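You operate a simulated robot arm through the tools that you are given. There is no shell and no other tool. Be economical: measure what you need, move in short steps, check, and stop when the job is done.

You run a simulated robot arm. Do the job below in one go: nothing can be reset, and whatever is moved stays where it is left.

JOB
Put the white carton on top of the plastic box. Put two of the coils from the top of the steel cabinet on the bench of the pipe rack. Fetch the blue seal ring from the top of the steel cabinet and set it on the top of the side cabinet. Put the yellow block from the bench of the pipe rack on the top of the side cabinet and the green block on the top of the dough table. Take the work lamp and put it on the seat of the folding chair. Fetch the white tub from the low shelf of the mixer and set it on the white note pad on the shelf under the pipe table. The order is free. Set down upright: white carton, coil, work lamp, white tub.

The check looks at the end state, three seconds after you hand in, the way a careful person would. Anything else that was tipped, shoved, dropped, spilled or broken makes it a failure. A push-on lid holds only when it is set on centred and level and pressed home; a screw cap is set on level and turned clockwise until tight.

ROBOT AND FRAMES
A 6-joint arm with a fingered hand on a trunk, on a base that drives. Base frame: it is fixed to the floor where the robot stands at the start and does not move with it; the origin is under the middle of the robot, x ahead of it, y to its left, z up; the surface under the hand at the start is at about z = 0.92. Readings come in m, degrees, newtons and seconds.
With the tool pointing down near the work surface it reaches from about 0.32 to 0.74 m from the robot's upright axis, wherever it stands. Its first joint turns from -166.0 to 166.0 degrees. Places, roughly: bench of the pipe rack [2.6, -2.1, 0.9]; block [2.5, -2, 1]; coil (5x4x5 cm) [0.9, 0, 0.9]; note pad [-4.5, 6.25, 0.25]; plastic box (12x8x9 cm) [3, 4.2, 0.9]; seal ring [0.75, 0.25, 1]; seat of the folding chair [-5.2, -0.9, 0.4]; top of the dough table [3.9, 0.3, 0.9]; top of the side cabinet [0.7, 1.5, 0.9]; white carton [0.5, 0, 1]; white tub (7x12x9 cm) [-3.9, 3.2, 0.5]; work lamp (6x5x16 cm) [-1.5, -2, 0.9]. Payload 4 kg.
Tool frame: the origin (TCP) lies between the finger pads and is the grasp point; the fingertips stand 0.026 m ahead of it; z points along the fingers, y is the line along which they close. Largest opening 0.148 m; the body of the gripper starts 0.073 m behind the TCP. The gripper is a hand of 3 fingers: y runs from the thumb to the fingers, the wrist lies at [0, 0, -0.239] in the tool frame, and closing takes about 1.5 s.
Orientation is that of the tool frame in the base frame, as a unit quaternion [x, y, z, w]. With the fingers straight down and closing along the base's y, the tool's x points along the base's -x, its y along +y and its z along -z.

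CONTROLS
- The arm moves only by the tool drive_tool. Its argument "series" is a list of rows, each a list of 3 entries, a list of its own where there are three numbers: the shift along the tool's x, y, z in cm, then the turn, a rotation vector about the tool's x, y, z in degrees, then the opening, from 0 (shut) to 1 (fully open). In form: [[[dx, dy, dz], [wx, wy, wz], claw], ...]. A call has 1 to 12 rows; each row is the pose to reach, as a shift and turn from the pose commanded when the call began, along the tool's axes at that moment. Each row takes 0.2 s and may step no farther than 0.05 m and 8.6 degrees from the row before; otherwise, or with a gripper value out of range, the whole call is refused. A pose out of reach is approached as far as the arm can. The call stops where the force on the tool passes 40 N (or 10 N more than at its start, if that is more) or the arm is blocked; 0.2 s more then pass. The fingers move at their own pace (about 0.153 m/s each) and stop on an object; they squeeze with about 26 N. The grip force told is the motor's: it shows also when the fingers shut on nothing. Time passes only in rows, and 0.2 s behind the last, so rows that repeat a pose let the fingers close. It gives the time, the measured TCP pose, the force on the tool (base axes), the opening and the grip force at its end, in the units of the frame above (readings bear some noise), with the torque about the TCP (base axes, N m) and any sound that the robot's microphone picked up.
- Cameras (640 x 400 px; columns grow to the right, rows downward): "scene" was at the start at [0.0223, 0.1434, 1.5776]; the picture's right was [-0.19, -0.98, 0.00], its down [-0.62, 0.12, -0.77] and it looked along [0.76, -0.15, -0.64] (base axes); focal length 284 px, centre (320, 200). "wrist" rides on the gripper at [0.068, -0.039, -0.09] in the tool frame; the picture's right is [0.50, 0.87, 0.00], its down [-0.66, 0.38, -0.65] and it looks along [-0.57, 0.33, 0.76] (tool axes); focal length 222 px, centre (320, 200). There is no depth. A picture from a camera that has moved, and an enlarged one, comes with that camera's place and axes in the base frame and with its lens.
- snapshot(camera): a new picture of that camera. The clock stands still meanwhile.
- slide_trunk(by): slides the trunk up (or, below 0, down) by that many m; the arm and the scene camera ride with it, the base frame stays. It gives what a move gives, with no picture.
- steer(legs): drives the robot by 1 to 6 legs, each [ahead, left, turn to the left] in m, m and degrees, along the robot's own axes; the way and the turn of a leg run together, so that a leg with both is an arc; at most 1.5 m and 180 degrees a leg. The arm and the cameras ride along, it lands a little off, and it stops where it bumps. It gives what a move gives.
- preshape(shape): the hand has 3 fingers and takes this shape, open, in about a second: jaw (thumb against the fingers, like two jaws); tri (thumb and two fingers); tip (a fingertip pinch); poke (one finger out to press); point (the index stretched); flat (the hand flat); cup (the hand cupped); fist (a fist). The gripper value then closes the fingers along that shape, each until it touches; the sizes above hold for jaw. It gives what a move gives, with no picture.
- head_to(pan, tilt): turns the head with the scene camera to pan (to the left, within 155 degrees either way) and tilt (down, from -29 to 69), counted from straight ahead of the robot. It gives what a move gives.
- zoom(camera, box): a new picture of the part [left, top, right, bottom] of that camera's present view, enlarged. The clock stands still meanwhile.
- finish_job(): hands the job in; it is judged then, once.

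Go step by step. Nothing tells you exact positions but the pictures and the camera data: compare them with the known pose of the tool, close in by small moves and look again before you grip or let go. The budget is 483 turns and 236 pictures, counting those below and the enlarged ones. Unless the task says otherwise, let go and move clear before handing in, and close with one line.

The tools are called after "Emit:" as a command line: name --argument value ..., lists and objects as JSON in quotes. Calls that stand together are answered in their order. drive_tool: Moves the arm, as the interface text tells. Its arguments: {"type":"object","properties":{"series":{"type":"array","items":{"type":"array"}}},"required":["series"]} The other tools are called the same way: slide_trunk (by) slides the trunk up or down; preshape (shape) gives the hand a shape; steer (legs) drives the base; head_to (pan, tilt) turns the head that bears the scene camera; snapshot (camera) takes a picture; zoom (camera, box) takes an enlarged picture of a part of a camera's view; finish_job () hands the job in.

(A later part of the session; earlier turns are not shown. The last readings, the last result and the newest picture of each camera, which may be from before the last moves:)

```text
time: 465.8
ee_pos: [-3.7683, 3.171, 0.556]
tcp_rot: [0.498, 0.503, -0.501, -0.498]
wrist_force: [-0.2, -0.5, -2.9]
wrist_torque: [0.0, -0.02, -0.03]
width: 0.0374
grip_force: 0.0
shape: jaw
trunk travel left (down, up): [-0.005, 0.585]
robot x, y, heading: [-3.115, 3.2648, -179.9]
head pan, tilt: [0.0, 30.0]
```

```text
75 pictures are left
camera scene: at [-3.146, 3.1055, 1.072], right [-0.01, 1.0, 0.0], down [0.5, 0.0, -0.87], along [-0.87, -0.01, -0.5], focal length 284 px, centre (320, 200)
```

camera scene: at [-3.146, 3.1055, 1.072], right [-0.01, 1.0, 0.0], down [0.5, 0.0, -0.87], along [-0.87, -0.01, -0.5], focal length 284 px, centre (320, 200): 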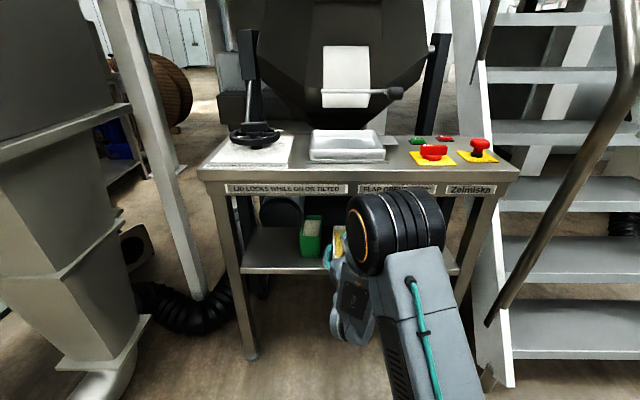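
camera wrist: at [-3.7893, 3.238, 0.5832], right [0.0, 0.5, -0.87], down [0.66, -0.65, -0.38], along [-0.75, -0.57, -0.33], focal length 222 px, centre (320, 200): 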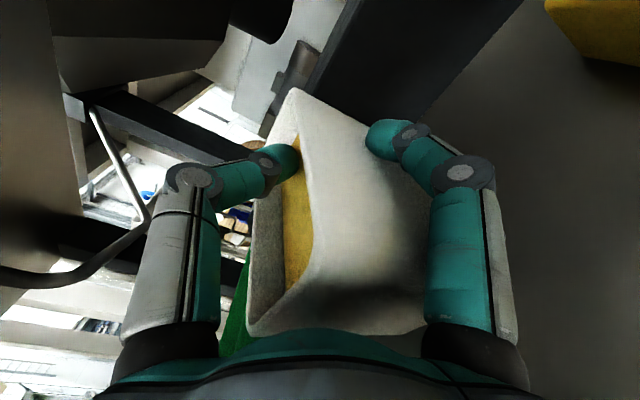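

Emit:
steer --legs '[[-0.6, 0, 0]]'

Emit:
snapshot --camera "scene"

Emit:
snapshot --camera "wrist"

```text
time: 469.2
ee_pos: [-3.1627, 3.1744, 0.5548]
tcp_rot: [0.499, 0.501, -0.501, -0.498]
wrist_force: [-0.2, -0.4, -3.2]
wrist_torque: [0.03, -0.02, 0.03]
width: 0.0373
grip_force: 0.0
shape: jaw
trunk travel left (down, up): [-0.005, 0.585]
robot x, y, heading: [-2.5087, 3.2712, -179.7]
head pan, tilt: [0.0, 30.0]
```

```text
74 pictures are left
camera scene: at [-2.5393, 3.1096, 1.072], right [-0.01, 1.0, 0.0], down [0.5, 0.0, -0.87], along [-0.87, -0.01, -0.5], focal length 284 px, centre (320, 200)
```

scene: 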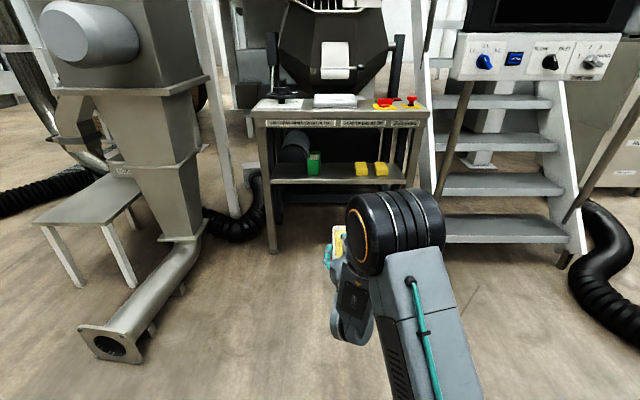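

```text
73 pictures are left
camera wrist: at [-3.0723, 3.2434, 0.5934], right [0.0, 0.5, -0.87], down [0.66, -0.65, -0.38], along [-0.75, -0.57, -0.33], focal length 222 px, centre (320, 200)
```

wrist: 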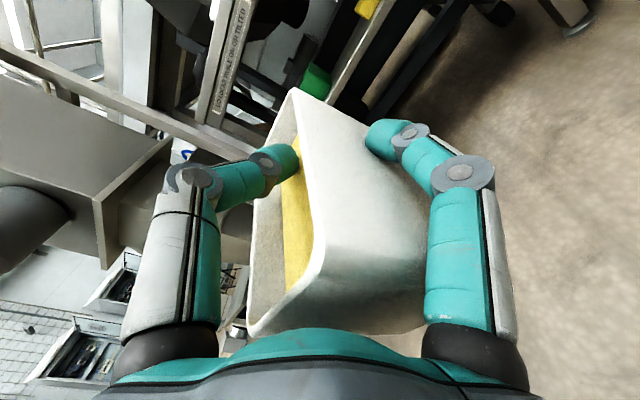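

The tub is out and held. I turn north to look for the pipe table.

Emit:
steer --legs '[[-0.4, 0, 0], [0, 0, -60]]'

Emit:
slide_trunk --by 0.4

Emit:
head_to --pan 0 --tilt 15

Emit:
snapshot --camera "scene"

```text
time: 474.4
ee_pos: [-2.5166, 3.7958, 0.5561]
tcp_rot: [0.684, 0.183, -0.183, -0.682]
wrist_force: [-0.2, -0.3, -2.8]
wrist_torque: [-0.05, -0.02, -0.01]
width: 0.0374
grip_force: 0.1
shape: jaw
trunk travel left (down, up): [-0.005, 0.585]
robot x, y, heading: [-2.1088, 3.2757, 120.1]
head pan, tilt: [0.0, 30.0]
```

```text
time: 478.2
ee_pos: [-2.5187, 3.7952, 0.9551]
tcp_rot: [0.684, 0.183, -0.183, -0.682]
wrist_force: [0.3, 0.4, -3.5]
wrist_torque: [-0.03, 0.0, -0.01]
width: 0.0373
grip_force: 0.0
shape: jaw
trunk travel left (down, up): [-0.405, 0.185]
robot x, y, heading: [-2.1111, 3.277, 119.9]
head pan, tilt: [0.0, 30.0]
```

```text
time: 478.9
ee_pos: [-2.5181, 3.7956, 0.9536]
tcp_rot: [0.683, 0.184, -0.184, -0.682]
wrist_force: [-0.7, 0.6, -4.1]
wrist_torque: [-0.03, 0.02, 0.0]
width: 0.0373
grip_force: 0.0
shape: jaw
trunk travel left (down, up): [-0.405, 0.185]
robot x, y, heading: [-2.113, 3.2743, 120.0]
head pan, tilt: [0.0, 15.0]
```

```text
72 pictures are left
camera scene: at [-2.266, 3.222, 1.4962], right [0.87, 0.5, 0.0], down [0.13, -0.22, -0.97], along [-0.48, 0.84, -0.26], focal length 284 px, centre (320, 200)
```

scene: 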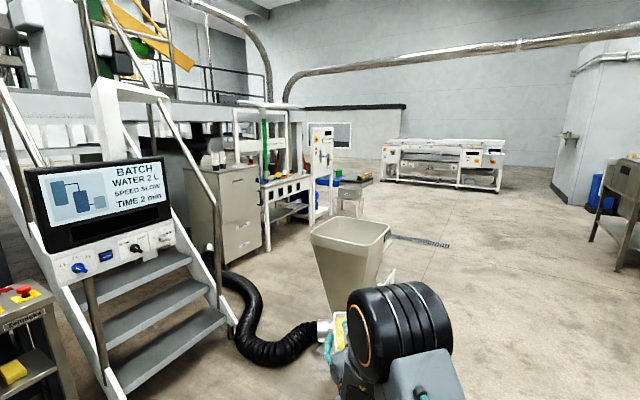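

Emit:
zoom --camera "scene" --box '[220, 120, 400, 260]'

```text
2.86 times, centred on (310, 190) of scene
camera zoom: at [-2.266, 3.222, 1.4962], right [0.87, 0.5, 0.0], down [0.13, -0.22, -0.97], along [-0.48, 0.84, -0.26], focal length 810 px, centre (349, 229)
```

zoom: 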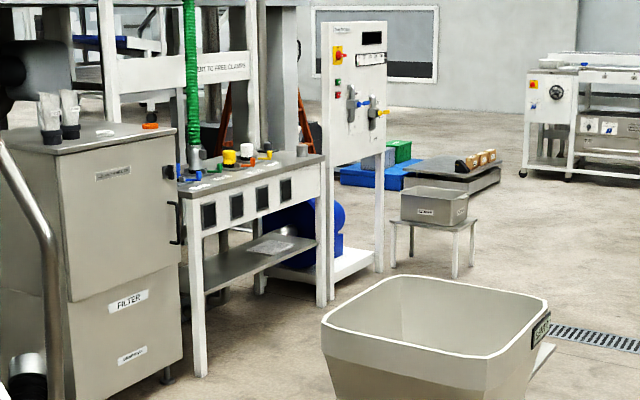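

The pipe table's front runs along x≈-4.39, y 5.66–6.64, with the pad on its low shelf. I drive round the hopper to its front.

Emit:
steer --legs '[[0, 0, -30], [1.5, 0, 0], [1.5, 0, 0], [0, 0, 90], [0.75, 0, 0]]'

Emit:
head_to --pan 0 --tilt 30

Emit:
slide_trunk --by -0.39

Emit:
snapshot --camera "scene"

```text
time: 502.4
ee_pos: [-3.5156, 6.2041, 0.9548]
tcp_rot: [0.504, 0.497, -0.496, -0.503]
wrist_force: [0.3, 0.1, -3.7]
wrist_torque: [-0.01, -0.04, -0.03]
width: 0.037
grip_force: 0.1
shape: jaw
trunk travel left (down, up): [-0.405, 0.185]
robot x, y, heading: [-2.8598, 6.2851, 179.3]
head pan, tilt: [0.0, 15.0]
```

```text
time: 503.1
ee_pos: [-3.516, 6.2049, 0.956]
tcp_rot: [-0.503, -0.497, 0.497, 0.503]
wrist_force: [-1.3, 0.6, -3.3]
wrist_torque: [0.0, -0.01, 0.02]
width: 0.0369
grip_force: 0.2
shape: jaw
trunk travel left (down, up): [-0.405, 0.185]
robot x, y, heading: [-2.8617, 6.2908, 179.3]
head pan, tilt: [0.0, 30.0]
```

```text
time: 506.9
ee_pos: [-3.5147, 6.2043, 0.5657]
tcp_rot: [0.504, 0.497, -0.496, -0.503]
wrist_force: [-0.2, 1.3, -2.7]
wrist_torque: [-0.02, -0.03, 0.01]
width: 0.037
grip_force: 0.1
shape: jaw
trunk travel left (down, up): [-0.015, 0.575]
robot x, y, heading: [-2.858, 6.288, 179.2]
head pan, tilt: [0.0, 30.0]
```

```text
70 pictures are left
camera scene: at [-2.893, 6.1264, 1.0821], right [0.01, 1.0, 0.0], down [0.5, -0.01, -0.87], along [-0.87, 0.01, -0.5], focal length 284 px, centre (320, 200)
```

scene: 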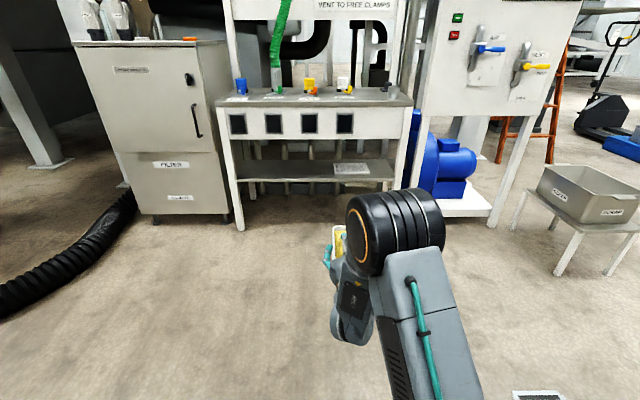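

Emit:
zoom --camera "scene" --box '[210, 70, 430, 240]'

```text
2.35 times, centred on (320, 155) of scene
camera zoom: at [-2.893, 6.1264, 1.0821], right [0.01, 1.0, 0.0], down [0.5, -0.01, -0.87], along [-0.87, 0.01, -0.5], focal length 667 px, centre (320, 306)
```

zoom: 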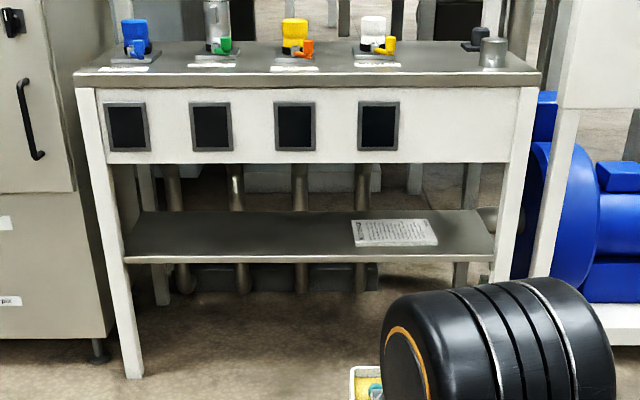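

The pad's centre is about (-4.53, 6.34) on the shelf at z≈0.365; the apron above ends at z≈0.60. I lower the hand to z 0.475 here and level it.

Emit:
drive_tool --series '[[[0, 3, 0], [0, 0, 0], 0.2], [[0, 6, 0], [0, 0, 0], 0.2], [[0, 9, 0], [0, 0, 0], 0.2]]'

Emit:
snapshot --camera "wrist"

Emit:
zoom --camera "scene" --box '[300, 200, 400, 300]'

```text
time: 507.7
ee_pos: [-3.5156, 6.2034, 0.4756]
tcp_rot: [-0.503, -0.497, 0.497, 0.504]
wrist_force: [-1.0, 0.0, -2.0]
wrist_torque: [-0.03, -0.04, -0.01]
width: 0.0365
grip_force: 0.1
shape: jaw
trunk travel left (down, up): [-0.015, 0.575]
robot x, y, heading: [-2.8562, 6.2895, 179.1]
head pan, tilt: [0.0, 30.0]
```

```text
68 pictures are left
camera wrist: at [-3.4234, 6.2704, 0.5138], right [0.01, 0.5, -0.87], down [0.65, -0.66, -0.38], along [-0.76, -0.56, -0.33], focal length 222 px, centre (320, 200)
```

wrist: 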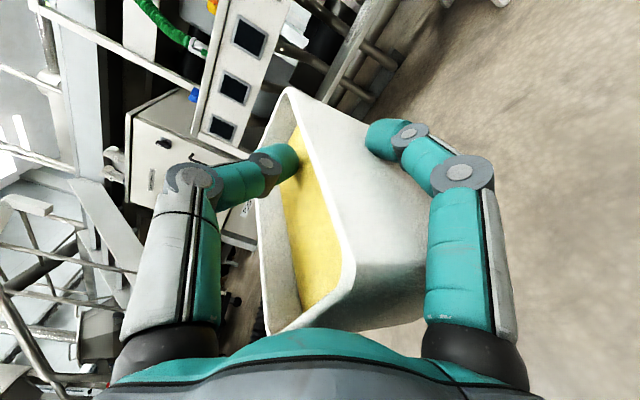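

```text
4.00 times, centred on (350, 250) of scene
camera zoom: at [-2.8929, 6.1264, 1.0821], right [0.01, 1.0, 0.0], down [0.5, -0.01, -0.87], along [-0.87, 0.01, -0.5], focal length 1134 px, centre (200, 0)
```

zoom: 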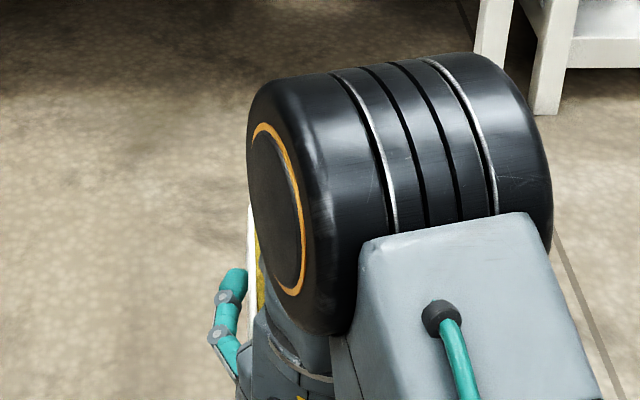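

The tub has sagged about 14° nose-down towards the palm. I pitch the hand by -14° to bring the tub level again.

Emit:
drive_tool --series '[[[0, 0, 0], [-3.5, 0, 0], 0.2], [[0, 0, 0], [-7, 0, 0], 0.2], [[0, 0, 0], [-10.5, 0, 0], 0.2], [[0, 0, 0], [-14, 0, 0], 0.2]]'

Emit:
snapshot --camera "wrist"

```text
time: 508.7
ee_pos: [-3.5158, 6.2055, 0.4748]
tcp_rot: [0.561, 0.554, -0.432, -0.437]
wrist_force: [-0.5, 0.3, -2.6]
wrist_torque: [-0.03, 0.02, 0.01]
width: 0.0367
grip_force: 0.0
shape: jaw
trunk travel left (down, up): [-0.015, 0.575]
robot x, y, heading: [-2.856, 6.2904, 179.2]
head pan, tilt: [0.0, 30.0]
```

```text
66 pictures are left
camera wrist: at [-3.4353, 6.2708, 0.5341], right [0.22, 0.5, -0.84], down [0.72, -0.67, -0.21], along [-0.66, -0.56, -0.5], focal length 222 px, centre (320, 200)
```

wrist: 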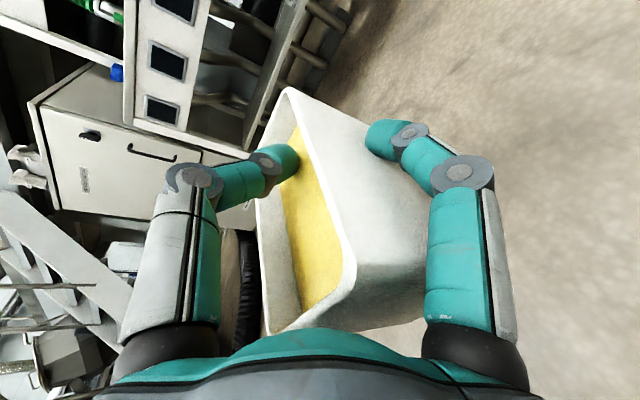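

Level again. I move right to line up with the pad, then forward until the tub is at the shelf's mouth.

Emit:
steer --legs '[[0, -0.14, 0.8], [0.8, 0, 0]]'

Emit:
snapshot --camera "scene"

Emit:
snapshot --camera "wrist"

```text
time: 513.9
ee_pos: [-4.309, 6.3286, 0.4748]
tcp_rot: [0.556, 0.559, -0.437, -0.433]
wrist_force: [-0.1, 0.3, -3.5]
wrist_torque: [0.0, 0.01, -0.02]
width: 0.0365
grip_force: 0.0
shape: jaw
trunk travel left (down, up): [-0.015, 0.575]
robot x, y, heading: [-3.6549, 6.4256, -179.5]
head pan, tilt: [0.0, 30.0]
```

```text
65 pictures are left
camera scene: at [-3.6862, 6.2633, 1.082], right [-0.01, 1.0, 0.0], down [0.5, 0.0, -0.87], along [-0.87, -0.01, -0.5], focal length 284 px, centre (320, 200)
```

scene: 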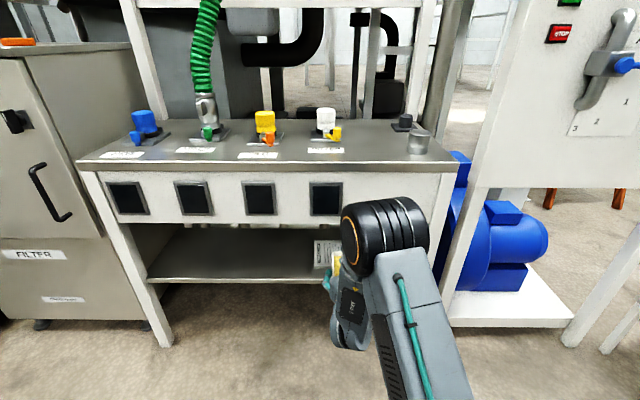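

```text
64 pictures are left
camera wrist: at [-4.2313, 6.3966, 0.5342], right [0.21, 0.5, -0.84], down [0.73, -0.65, -0.21], along [-0.65, -0.57, -0.5], focal length 222 px, centre (320, 200)
```

wrist: 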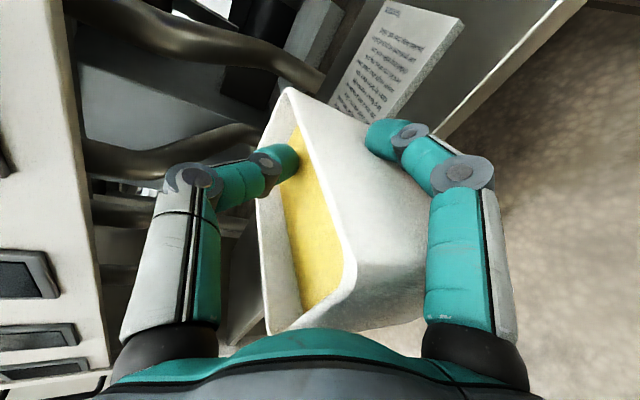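

The pad shows where expected. I drive 12 cm more, then finish with the arm.

Emit:
steer --legs '[[0.12, 0, 0]]'

Emit:
snapshot --camera "wrist"

Emit:
zoom --camera "scene" --box '[260, 180, 460, 330]'

```text
time: 515.1
ee_pos: [-4.4285, 6.3281, 0.4757]
tcp_rot: [0.555, 0.56, -0.437, -0.433]
wrist_force: [0.2, -0.1, -3.1]
wrist_torque: [0.0, 0.04, -0.02]
width: 0.0364
grip_force: 0.1
shape: jaw
trunk travel left (down, up): [-0.015, 0.575]
robot x, y, heading: [-3.7748, 6.4266, -179.5]
head pan, tilt: [0.0, 30.0]
```

```text
63 pictures are left
camera wrist: at [-4.351, 6.3958, 0.5341], right [0.21, 0.5, -0.84], down [0.73, -0.65, -0.21], along [-0.65, -0.57, -0.5], focal length 222 px, centre (320, 200)
```

wrist: 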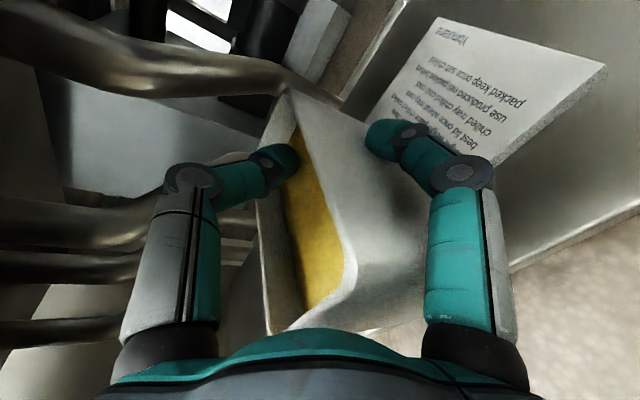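

```text
2.67 times, centred on (360, 255) of scene
camera zoom: at [-3.806, 6.2625, 1.082], right [-0.01, 1.0, 0.0], down [0.5, 0.0, -0.87], along [-0.87, -0.01, -0.5], focal length 756 px, centre (213, 53)
```

zoom: 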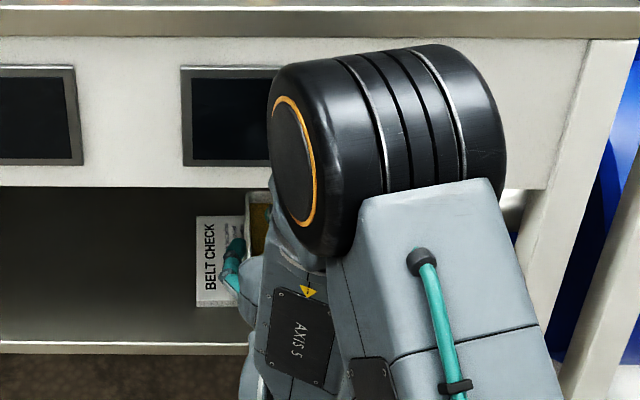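

Emit:
drive_tool --series '[[[0.7, -0.7, 2.8], [0, 0, 0], 0.2], [[1.4, -1.4, 5.6], [0, 0, 0], 0.2], [[2.0, -2.1, 8.4], [0, 0, 0], 0.2], [[2.0, -2.1, 8.4], [0, 0, 0], 0.2]]'

Emit:
snapshot --camera "wrist"

Emit:
zoom --camera "scene" --box '[260, 180, 460, 330]'

```text
time: 516.1
ee_pos: [-4.5154, 6.3482, 0.4751]
tcp_rot: [0.556, 0.56, -0.436, -0.433]
wrist_force: [0.2, 0.6, -2.8]
wrist_torque: [0.0, -0.02, -0.02]
width: 0.0363
grip_force: 0.1
shape: jaw
trunk travel left (down, up): [-0.015, 0.575]
robot x, y, heading: [-3.7778, 6.4249, -179.8]
head pan, tilt: [0.0, 30.0]
```

```text
61 pictures are left
camera wrist: at [-4.4378, 6.4165, 0.5339], right [0.21, 0.5, -0.84], down [0.73, -0.65, -0.21], along [-0.65, -0.57, -0.5], focal length 222 px, centre (320, 200)
```

wrist: 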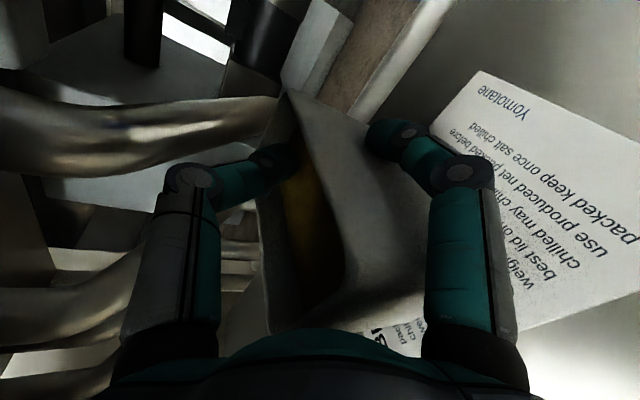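

```text
2.67 times, centred on (360, 255) of scene
camera zoom: at [-3.806, 6.2625, 1.082], right [-0.01, 1.0, 0.0], down [0.5, 0.0, -0.87], along [-0.87, -0.01, -0.5], focal length 756 px, centre (213, 53)
```

zoom: 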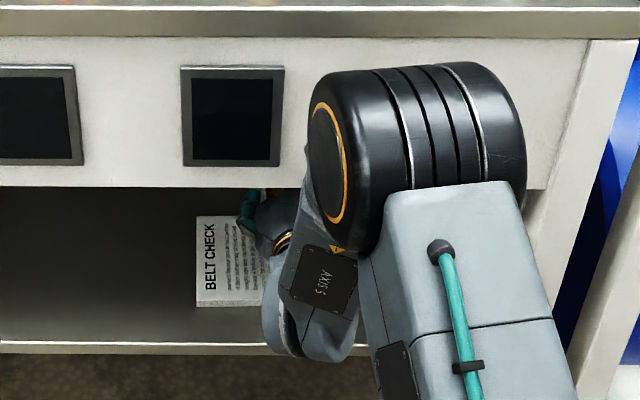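

Over the pad. I lower it gently.

Emit:
drive_tool --series '[[[0, 1.0, 0.25], [0, 0, 0], 0.2], [[0, 2.0, 0.5], [0, 0, 0], 0.2], [[0, 2.4, 0.6], [0, 0, 0], 0.2], [[0, 2.7, 0.68], [0, 0, 0], 0.2], [[0, 3.0, 0.75], [0, 0, 0], 0.2]]'

```text
time: 517.3
ee_pos: [-4.5158, 6.3464, 0.4452]
tcp_rot: [0.556, 0.559, -0.437, -0.433]
wrist_force: [-0.4, -0.4, -3.4]
wrist_torque: [-0.01, 0.01, 0.01]
width: 0.0363
grip_force: 0.0
shape: jaw
trunk travel left (down, up): [-0.015, 0.575]
robot x, y, heading: [-3.7702, 6.4263, -179.6]
head pan, tilt: [0.0, 30.0]
```

Emit:
drive_tool --series '[[[0, 0.25, 0.06], [0, 0, 0], 0.2], [[0, 0.5, 0.12], [0, 0, 0], 0.2], [[0, 0.75, 0.18], [0, 0, 0], 0.2]]'

Emit:
snapshot --camera "wrist"

```text
time: 518.1
ee_pos: [-4.5173, 6.3468, 0.4354]
tcp_rot: [0.555, 0.56, -0.436, -0.434]
wrist_force: [0.1, -0.3, -3.9]
wrist_torque: [0.01, -0.01, 0.0]
width: 0.0363
grip_force: 0.0
shape: jaw
trunk travel left (down, up): [-0.015, 0.575]
robot x, y, heading: [-3.7775, 6.4223, -179.5]
head pan, tilt: [0.0, 30.0]
```

```text
59 pictures are left
camera wrist: at [-4.4376, 6.4154, 0.4954], right [0.21, 0.5, -0.84], down [0.73, -0.65, -0.21], along [-0.65, -0.57, -0.5], focal length 222 px, centre (320, 200)
```

wrist: 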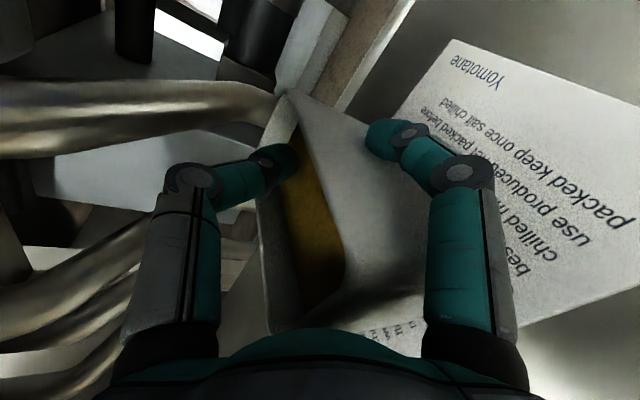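

Emit:
drive_tool --series '[[[0, 0.2, 0.05], [0, 0, 0], 0.2], [[0, 0.4, 0.1], [0, 0, 0], 0.2], [[0, 0.6, 0.15], [0, 0, 0], 0.2]]'

```text
time: 518.9
ee_pos: [-4.5169, 6.3472, 0.4316]
tcp_rot: [0.556, 0.559, -0.437, -0.433]
wrist_force: [0.6, -1.0, -0.7]
wrist_torque: [0.04, -0.01, 0.01]
width: 0.036
grip_force: 0.0
shape: jaw
trunk travel left (down, up): [-0.015, 0.575]
robot x, y, heading: [-3.7728, 6.4253, -179.5]
head pan, tilt: [0.0, 30.0]
```

The weight is going onto the shelf. A few millimetres more to seat it flat.

Emit:
drive_tool --series '[[[0, 0.15, 0.04], [0, 0, 0], 0.2], [[0, 0.3, 0.08], [0, 0, 0], 0.2], [[0, 0.45, 0.12], [0, 0, 0], 0.2]]'

Emit:
snapshot --camera "wrist"

```text
time: 519.7
ee_pos: [-4.5176, 6.3467, 0.4267]
tcp_rot: [0.555, 0.559, -0.437, -0.434]
wrist_force: [1.4, 0.6, 1.4]
wrist_torque: [0.0, 0.02, 0.01]
width: 0.0346
grip_force: 0.0
shape: jaw
trunk travel left (down, up): [-0.015, 0.575]
robot x, y, heading: [-3.7752, 6.4268, -179.4]
head pan, tilt: [0.0, 30.0]
```

```text
58 pictures are left
camera wrist: at [-4.4377, 6.4153, 0.4854], right [0.21, 0.5, -0.84], down [0.73, -0.65, -0.21], along [-0.65, -0.57, -0.5], focal length 222 px, centre (320, 200)
```

wrist: 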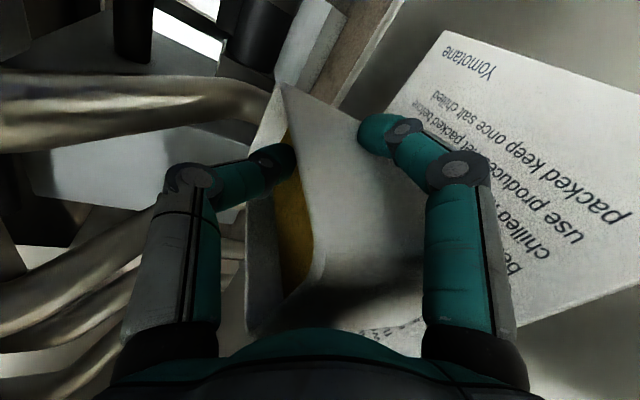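

Seated. I open the fingers.

Emit:
drive_tool --series '[[[0, 0, 0], [0, 0, 0], 0.3], [[0, 0, 0], [0, 0, 0], 0.4], [[0, 0, 0], [0, 0, 0], 0.5], [[0, 0, 0], [0, 0, 0], 0.6], [[0, 0, 0], [0, 0, 0], 0.7], [[0, 0, 0], [0, 0, 0], 0.7]]'

Emit:
snapshot --camera "wrist"

```text
time: 521.1
ee_pos: [-4.5168, 6.3468, 0.4248]
tcp_rot: [0.556, 0.56, -0.437, -0.433]
wrist_force: [1.1, -0.7, 0.2]
wrist_torque: [-0.01, 0.01, 0.01]
width: 0.1032
grip_force: 0.0
shape: jaw
trunk travel left (down, up): [-0.015, 0.575]
robot x, y, heading: [-3.7755, 6.426, -179.5]
head pan, tilt: [0.0, 30.0]
```

```text
57 pictures are left
camera wrist: at [-4.4376, 6.4153, 0.4851], right [0.21, 0.5, -0.84], down [0.73, -0.65, -0.21], along [-0.65, -0.57, -0.5], focal length 222 px, centre (320, 200)
```

wrist: 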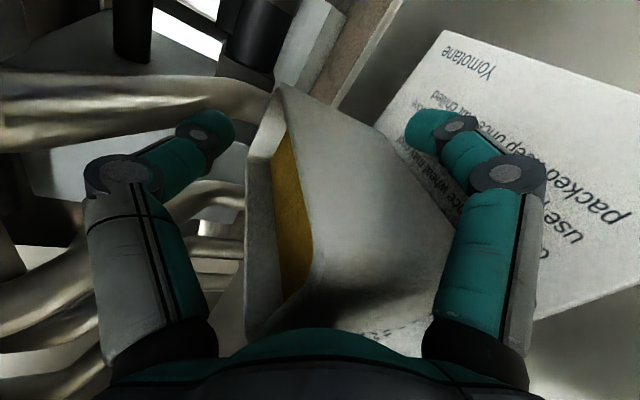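

Free. I withdraw horizontally.

Emit:
drive_tool --series '[[[0, 0.7, -2.9], [0, 0, 0], 0.7], [[0, 1.45, -5.8], [0, 0, 0], 0.7], [[0, 2.2, -8.7], [0, 0, 0], 0.7], [[0, 2.9, -11.6], [0, 0, 0], 0.7]]'

Emit:
steer --legs '[[-0.6, 0, 0]]'

Emit:
snapshot --camera "scene"

Emit:
zoom --camera "scene" --box '[280, 130, 440, 250]'

```text
time: 522.1
ee_pos: [-4.3964, 6.349, 0.425]
tcp_rot: [0.555, 0.558, -0.437, -0.435]
wrist_force: [0.0, 0.7, -0.1]
wrist_torque: [0.0, 0.01, -0.01]
width: 0.1033
grip_force: 0.1
shape: jaw
trunk travel left (down, up): [-0.015, 0.575]
robot x, y, heading: [-3.7743, 6.4245, -179.7]
head pan, tilt: [0.0, 30.0]
```

```text
time: 525.5
ee_pos: [-3.7968, 6.3512, 0.4245]
tcp_rot: [0.555, 0.56, -0.436, -0.434]
wrist_force: [1.1, 0.0, -0.9]
wrist_torque: [0.0, -0.02, -0.02]
width: 0.1034
grip_force: 0.0
shape: jaw
trunk travel left (down, up): [-0.015, 0.575]
robot x, y, heading: [-3.1762, 6.4316, -179.6]
head pan, tilt: [0.0, 30.0]
```

```text
56 pictures are left
camera scene: at [-3.206, 6.267, 1.0821], right [-0.01, 1.0, 0.0], down [0.5, 0.0, -0.87], along [-0.87, -0.01, -0.5], focal length 284 px, centre (320, 200)
```

scene: 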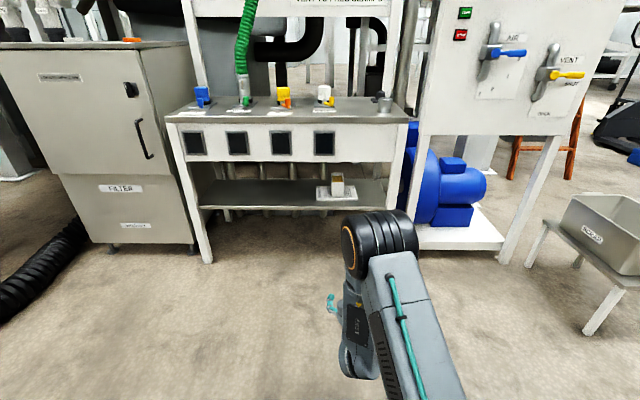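

```text
3.33 times, centred on (360, 190) of scene
camera zoom: at [-3.206, 6.267, 1.0821], right [-0.01, 1.0, 0.0], down [0.5, 0.0, -0.87], along [-0.87, -0.01, -0.5], focal length 945 px, centre (187, 233)
```

zoom: 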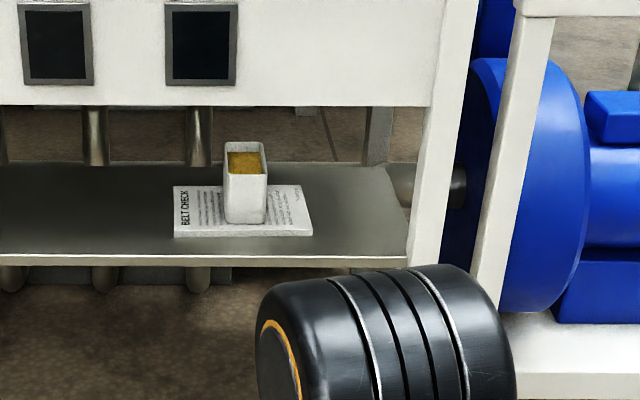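

The white tub stands on the note pad. Last comes the work lamp: I raise the trunk and drive south to look for it.

Emit:
slide_trunk --by 0.45

Emit:
steer --legs '[[-1.0, 0, 0], [0, 0, 90], [1.5, 0, 0], [1.5, 0, 0], [1.5, 0, 0], [1.2, 0, 0]]'

Emit:
head_to --pan 10 --tilt 15

Emit:
snapshot --camera "scene"

```text
refused: 0.45 is not a number from -0.4 to 0.4
```

```text
time: 561.2
ee_pos: [-2.0871, 0.1268, 0.4256]
tcp_rot: [0.001, 0.788, -0.615, -0.001]
wrist_force: [-0.7, -0.4, 0.4]
wrist_torque: [0.0, 0.0, -0.01]
width: 0.1031
grip_force: 0.1
shape: jaw
trunk travel left (down, up): [-0.015, 0.575]
robot x, y, heading: [-2.1609, 0.7495, -90.2]
head pan, tilt: [0.0, 30.0]
```

```text
time: 562.0
ee_pos: [-2.087, 0.127, 0.4267]
tcp_rot: [0.001, 0.789, -0.615, -0.001]
wrist_force: [-0.6, -0.8, -0.1]
wrist_torque: [0.0, -0.02, 0.02]
width: 0.1032
grip_force: 0.0
shape: jaw
trunk travel left (down, up): [-0.015, 0.575]
robot x, y, heading: [-2.1615, 0.7487, -90.1]
head pan, tilt: [10.0, 15.0]
```

```text
54 pictures are left
camera scene: at [-1.9834, 0.7156, 1.1062], right [-0.99, -0.17, 0.0], down [-0.04, 0.26, -0.97], along [0.16, -0.95, -0.26], focal length 284 px, centre (320, 200)
```

scene: 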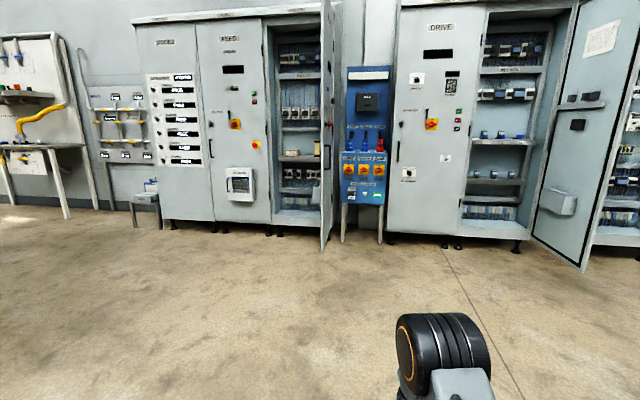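

Emit:
zoom --camera "scene" --box '[255, 90, 405, 200]'

```text
3.64 times, centred on (330, 145) of scene
camera zoom: at [-1.9834, 0.7156, 1.1062], right [-0.99, -0.17, 0.0], down [-0.04, 0.26, -0.97], along [0.16, -0.95, -0.26], focal length 1031 px, centre (284, 400)
```

zoom: 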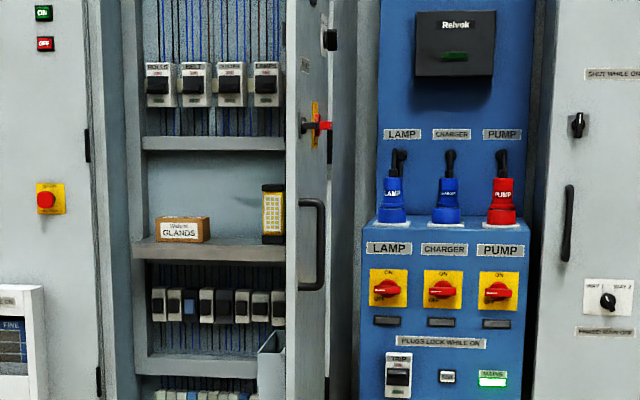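

The work lamp (black, with a light panel) stands on a shelf (z≈0.80) inside the open cabinet beside its door. I drive nearer on the free side of the door for a clear look.

Emit:
slide_trunk --by 0.4

Emit:
steer --legs '[[0, 0.95, 0], [1.35, 0, 0]]'

Emit:
snapshot --camera "scene"

```text
time: 565.8
ee_pos: [-2.0874, 0.129, 0.8259]
tcp_rot: [0.002, 0.789, -0.615, -0.001]
wrist_force: [-0.2, -0.7, 1.1]
wrist_torque: [0.01, -0.01, 0.01]
width: 0.103
grip_force: 0.1
shape: jaw
trunk travel left (down, up): [-0.415, 0.175]
robot x, y, heading: [-2.1593, 0.7509, -90.2]
head pan, tilt: [10.0, 15.0]
```

```text
time: 577.1
ee_pos: [-1.1395, -1.2101, 0.8271]
tcp_rot: [-0.001, 0.789, -0.615, 0.0]
wrist_force: [0.0, 0.4, 0.0]
wrist_torque: [-0.02, 0.04, 0.0]
width: 0.1034
grip_force: 0.0
shape: jaw
trunk travel left (down, up): [-0.415, 0.175]
robot x, y, heading: [-1.2162, -0.5861, -89.9]
head pan, tilt: [10.0, 15.0]
```

```text
52 pictures are left
camera scene: at [-1.0385, -0.6217, 1.5063], right [-0.98, -0.17, 0.0], down [-0.05, 0.25, -0.97], along [0.17, -0.95, -0.26], focal length 284 px, centre (320, 200)
```

scene: 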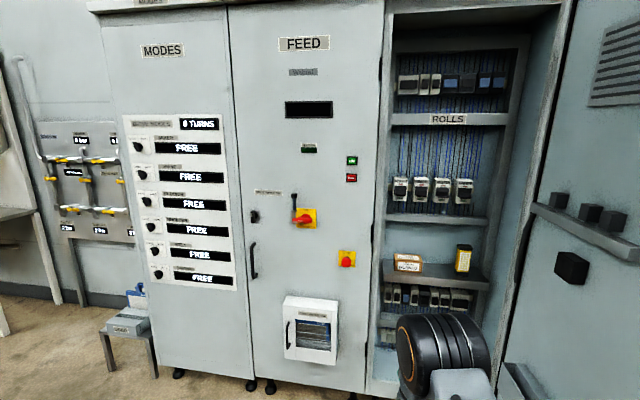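

Emit:
zoom --camera "scene" --box '[370, 190, 540, 330]'

```text
2.86 times, centred on (455, 260) of scene
camera zoom: at [-1.0385, -0.6217, 1.5063], right [-0.98, -0.17, 0.0], down [-0.05, 0.25, -0.97], along [0.17, -0.95, -0.26], focal length 810 px, centre (-66, 29)
```

zoom: 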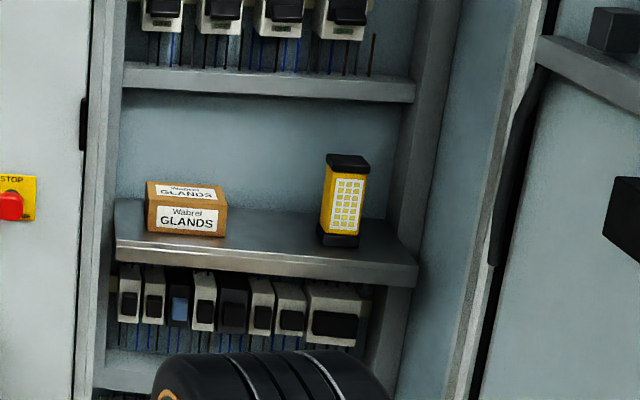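

The lamp stands free at about (-1.50, -1.985), shelf z≈0.79, no cable. I level the hand and roll it so the thumb comes to the lamp's left side.

Emit:
drive_tool --series '[[[0, 0, 0], [3.5, 0, 0], 0.7], [[0, 0, 0], [7, 0, 0], 0.7], [[0, 0, 0], [10.5, 0, 0], 0.7], [[0, 0, 0], [14.3, 0, 0], 0.7]]'

Emit:
drive_tool --series '[[[0, 0, 0], [0, 0, -8.5], 0.6], [[0, 0, 0], [0, 0, -17], 0.6], [[0, 0, 0], [0, 0, -25.5], 0.6], [[0, 0, 0], [0, 0, -34], 0.6], [[0, 0, 0], [0, 0, -42.5], 0.6], [[0, 0, 0], [0, 0, -51], 0.6], [[0, 0, 0], [0, 0, -59.5], 0.6], [[0, 0, 0], [0, 0, -68], 0.6], [[0, 0, 0], [0, 0, -76.5], 0.6], [[0, 0, 0], [0, 0, -85], 0.6], [[0, 0, 0], [0, 0, -90], 0.6]]'

```text
time: 578.1
ee_pos: [-1.1412, -1.2099, 0.8264]
tcp_rot: [0.0, -0.705, 0.709, 0.0]
wrist_force: [0.9, 0.4, -1.0]
wrist_torque: [-0.02, 0.0, -0.05]
width: 0.103
grip_force: 0.1
shape: jaw
trunk travel left (down, up): [-0.415, 0.175]
robot x, y, heading: [-1.216, -0.5914, -89.9]
head pan, tilt: [10.0, 15.0]
```

```text
time: 580.5
ee_pos: [-1.1637, -1.1357, 0.8022]
tcp_rot: [-0.421, 0.567, -0.54, -0.457]
wrist_force: [0.0, 0.3, 0.7]
wrist_torque: [-0.02, -0.03, 0.0]
width: 0.0892
grip_force: 0.1
shape: jaw
out of reach, approached as far as the arm can: row 6, 7, 8, 9, 10, 11
trunk travel left (down, up): [-0.415, 0.175]
robot x, y, heading: [-1.211, -0.5867, -89.8]
head pan, tilt: [10.0, 15.0]
```

The wrist limit stops that roll. I roll the other way, so the thumb comes to the lamp's right side.

Emit:
drive_tool --series '[[[0, 0, 1], [0, 0, 8.5], 0.6], [[0, 0, 2], [0, 0, 17], 0.6], [[0, 0, 3], [0, 0, 25.5], 0.6], [[0, 0, 4], [0, 0, 34], 0.6], [[0, 0, 5], [0, 0, 42.5], 0.6], [[0, 0, 6], [0, 0, 51], 0.6], [[0, 0, 7], [0, 0, 59.5], 0.6], [[0, 0, 7], [0, 0, 68], 0.6], [[0, 0, 7], [0, 0, 76.5], 0.6], [[0, 0, 7], [0, 0, 85], 0.6], [[0, 0, 7], [0, 0, 93.5], 0.6], [[0, 0, 7], [0, 0, 102], 0.6]]'

Emit:
drive_tool --series '[[[0, 0, 0], [0, 0, 8.5], 0.6], [[0, 0, 0], [0, 0, 17], 0.6], [[0, 0, 0], [0, 0, 25.5], 0.6], [[0, 0, 0], [0, 0, 34], 0.6], [[0, 0, 0], [0, 0, 42.5], 0.6], [[0, 0, 0], [0, 0, 51], 0.6], [[0, 0, 0], [0, 0, 59.5], 0.6], [[0, 0, 0], [0, 0, 65], 0.6]]'

```text
time: 583.1
ee_pos: [-1.1683, -1.2054, 0.8046]
tcp_rot: [-0.177, -0.684, 0.695, -0.134]
wrist_force: [0.0, 0.4, -0.1]
wrist_torque: [0.0, -0.01, 0.02]
width: 0.0892
grip_force: 0.1
shape: jaw
trunk travel left (down, up): [-0.415, 0.175]
robot x, y, heading: [-1.2151, -0.5909, -89.9]
head pan, tilt: [10.0, 15.0]
```

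```text
time: 584.9
ee_pos: [-1.1677, -1.2044, 0.8047]
tcp_rot: [0.516, 0.481, -0.515, 0.486]
wrist_force: [-0.6, 0.5, 0.0]
wrist_torque: [0.0, 0.0, 0.02]
width: 0.0893
grip_force: 0.1
shape: jaw
trunk travel left (down, up): [-0.415, 0.175]
robot x, y, heading: [-1.2136, -0.5854, -89.9]
head pan, tilt: [10.0, 15.0]
```

Now I level, raise the trunk 9 cm, and shift the hand to the lamp's line.

Emit:
slide_trunk --by 0.09

Emit:
drive_tool --series '[[[0, -4, 0], [-1.8, 0, 0], 0.6], [[0, -8, 0], [-3.7, 0, 0], 0.6], [[0, -12, 0], [-3.7, 0, 0], 0.6], [[0, -16, 0], [-3.7, 0, 0], 0.6], [[0, -20, 0], [-3.7, 0, 0], 0.6], [[0, -22, 0], [-3.7, 0, 0], 0.6]]'

Emit:
steer --legs '[[0, -0.11, 0], [0.4, 0, 0]]'

Emit:
snapshot --camera "wrist"

Emit:
head_to --pan -10 --tilt 30

Emit:
snapshot --camera "scene"

```text
time: 586.1
ee_pos: [-1.1672, -1.2051, 0.8952]
tcp_rot: [0.515, 0.483, -0.515, 0.486]
wrist_force: [0.2, 0.5, -0.2]
wrist_torque: [0.0, -0.01, -0.01]
width: 0.0893
grip_force: 0.0
shape: jaw
trunk travel left (down, up): [-0.505, 0.085]
robot x, y, heading: [-1.2101, -0.5854, -89.9]
head pan, tilt: [10.0, 15.0]
```

```text
time: 587.5
ee_pos: [-1.3882, -1.1902, 0.8934]
tcp_rot: [0.499, 0.499, -0.499, 0.503]
wrist_force: [0.2, 0.5, 0.3]
wrist_torque: [0.02, -0.02, -0.01]
width: 0.0891
grip_force: 0.2
shape: jaw
trunk travel left (down, up): [-0.505, 0.085]
robot x, y, heading: [-1.2144, -0.5867, -90.0]
head pan, tilt: [10.0, 15.0]
```

```text
time: 590.8
ee_pos: [-1.5002, -1.5896, 0.8947]
tcp_rot: [0.5, 0.498, -0.5, 0.502]
wrist_force: [0.1, 0.6, -1.0]
wrist_torque: [0.02, 0.0, 0.02]
width: 0.0893
grip_force: 0.1
shape: jaw
trunk travel left (down, up): [-0.505, 0.085]
robot x, y, heading: [-1.3257, -0.9885, -90.2]
head pan, tilt: [10.0, 15.0]
```

```text
50 pictures are left
camera wrist: at [-1.5374, -1.4997, 0.8253], right [0.87, 0.0, -0.5], down [0.38, 0.66, 0.65], along [0.32, -0.76, 0.57], focal length 222 px, centre (320, 200)
```

wrist: 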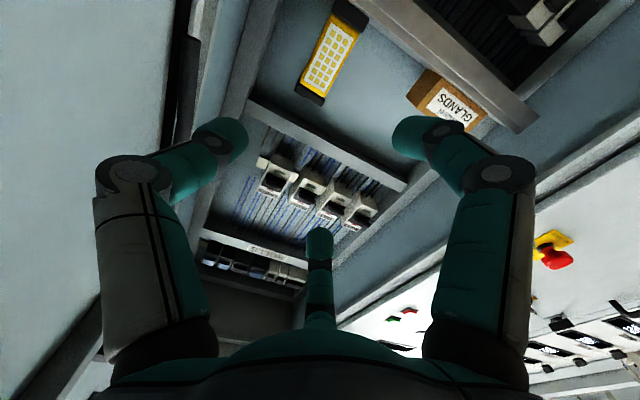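

```text
time: 591.6
ee_pos: [-1.4994, -1.5901, 0.8944]
tcp_rot: [0.5, 0.499, -0.5, 0.501]
wrist_force: [-0.1, -0.1, -0.1]
wrist_torque: [-0.06, -0.01, -0.01]
width: 0.0892
grip_force: 0.0
shape: jaw
trunk travel left (down, up): [-0.505, 0.085]
robot x, y, heading: [-1.3245, -0.9879, -90.1]
head pan, tilt: [-10.0, 30.0]
```

```text
49 pictures are left
camera scene: at [-1.1812, -1.0183, 1.5721], right [-0.98, 0.17, 0.0], down [0.09, 0.49, -0.87], along [-0.15, -0.85, -0.5], focal length 284 px, centre (320, 200)
```

scene: 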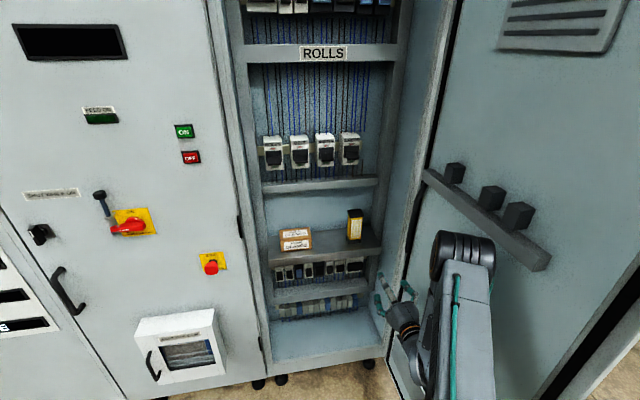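

The lamp's centre is about x -1.495, z 0.80–0.955. I move the base slightly away from the door and closer, then look again.

Emit:
steer --legs '[[0, 0.06, 0], [0.24, 0, 0]]'

Emit:
snapshot --camera "wrist"

Emit:
snapshot --camera "scene"

```text
time: 594.0
ee_pos: [-1.4411, -1.8292, 0.8943]
tcp_rot: [0.501, 0.498, -0.5, 0.501]
wrist_force: [0.6, -0.8, 0.0]
wrist_torque: [0.02, -0.02, 0.0]
width: 0.0893
grip_force: 0.0
shape: jaw
trunk travel left (down, up): [-0.505, 0.085]
robot x, y, heading: [-1.2652, -1.2262, -90.1]
head pan, tilt: [-10.0, 30.0]
```

```text
48 pictures are left
camera wrist: at [-1.4787, -1.7393, 0.8253], right [0.87, 0.0, -0.5], down [0.38, 0.66, 0.65], along [0.32, -0.76, 0.57], focal length 222 px, centre (320, 200)
```

wrist: 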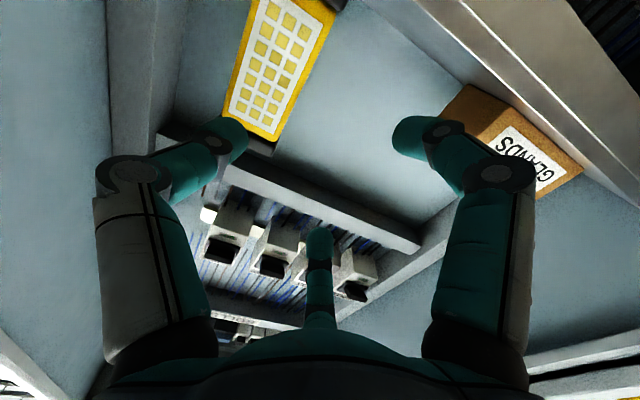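

```text
47 pictures are left
camera scene: at [-1.1223, -1.2581, 1.5721], right [-0.98, 0.18, 0.0], down [0.09, 0.49, -0.87], along [-0.15, -0.85, -0.5], focal length 284 px, centre (320, 200)
```

scene: 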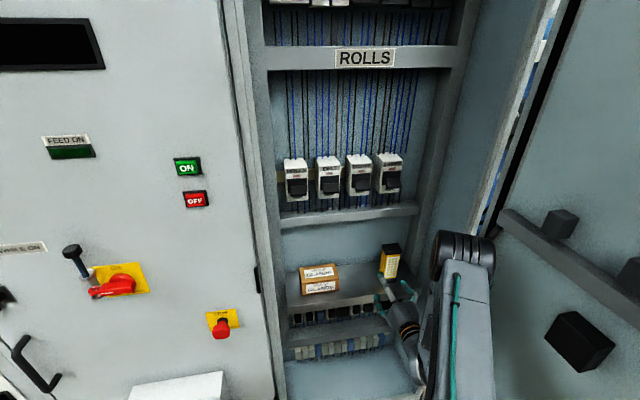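

The elbow would come too close to the open door's ledge that way. I back off and come in with the base turned away from the door, keeping the hand pointing straight into the shelf.

Emit:
steer --legs '[[-0.35, 0, 0], [0, 0.27, 0]]'

Emit:
drive_tool --series '[[[0, 3.5, 1.9], [-7, 0, 0], 0.6], [[0, 7, 3.8], [-14, 0, 0], 0.6], [[0, 10.5, 5.7], [-21, 0, 0], 0.6], [[0, 14, 7.6], [-28, 0, 0], 0.6], [[0, 17.5, 9.5], [-35, 0, 0], 0.6]]'

Emit:
steer --legs '[[0, 0, -35], [0, 0.12, 0], [0.28, 0, 0]]'

Emit:
head_to --pan 15 --tilt 30

Emit:
snapshot --camera "scene"

Emit:
snapshot --camera "wrist"

```text
time: 597.7
ee_pos: [-1.172, -1.4804, 0.894]
tcp_rot: [0.501, 0.497, -0.501, 0.501]
wrist_force: [0.1, 0.2, 0.3]
wrist_torque: [0.02, 0.0, 0.03]
width: 0.0893
grip_force: 0.2
shape: jaw
trunk travel left (down, up): [-0.505, 0.085]
robot x, y, heading: [-0.9932, -0.8822, -90.5]
head pan, tilt: [-10.0, 30.0]
```

```text
time: 598.9
ee_pos: [-0.997, -1.5776, 0.8946]
tcp_rot: [0.328, 0.624, -0.328, 0.629]
wrist_force: [0.3, -0.2, -0.2]
wrist_torque: [-0.02, 0.0, 0.01]
width: 0.0892
grip_force: 0.0
shape: jaw
trunk travel left (down, up): [-0.505, 0.085]
robot x, y, heading: [-0.9973, -0.8787, -90.5]
head pan, tilt: [-10.0, 30.0]
```

```text
time: 603.4
ee_pos: [-1.4629, -1.7403, 0.895]
tcp_rot: [-0.503, -0.495, 0.504, -0.498]
wrist_force: [0.3, -0.7, -0.4]
wrist_torque: [-0.02, -0.01, -0.02]
width: 0.0894
grip_force: 0.0
shape: jaw
trunk travel left (down, up): [-0.505, 0.085]
robot x, y, heading: [-1.0622, -1.1721, -125.7]
head pan, tilt: [-10.0, 30.0]
```

```text
time: 604.3
ee_pos: [-1.4634, -1.7405, 0.8947]
tcp_rot: [-0.502, -0.496, 0.503, -0.499]
wrist_force: [0.4, -0.2, 0.1]
wrist_torque: [-0.01, 0.02, -0.02]
width: 0.0895
grip_force: 0.1
shape: jaw
trunk travel left (down, up): [-0.505, 0.085]
robot x, y, heading: [-1.0603, -1.1731, -125.7]
head pan, tilt: [15.0, 30.0]
```

```text
46 pictures are left
camera scene: at [-0.9251, -1.3042, 1.5721], right [-0.94, 0.35, 0.0], down [0.18, 0.47, -0.87], along [-0.31, -0.81, -0.5], focal length 284 px, centre (320, 200)
```

scene: 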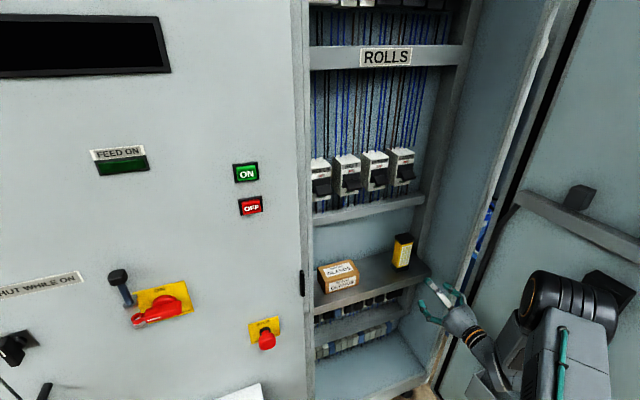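

```text
45 pictures are left
camera wrist: at [-1.4995, -1.6502, 0.826], right [0.87, -0.01, -0.5], down [0.38, 0.65, 0.65], along [0.32, -0.76, 0.57], focal length 222 px, centre (320, 200)
```

wrist: 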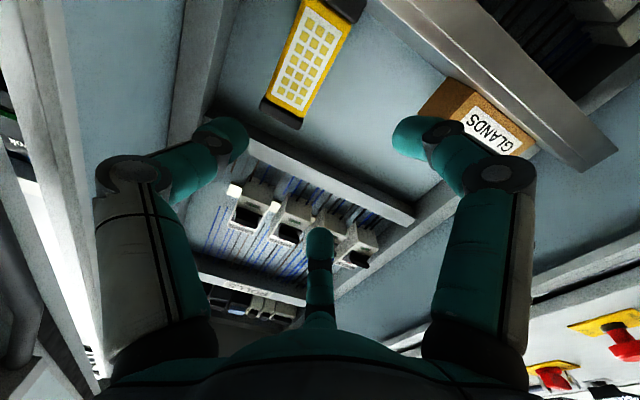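

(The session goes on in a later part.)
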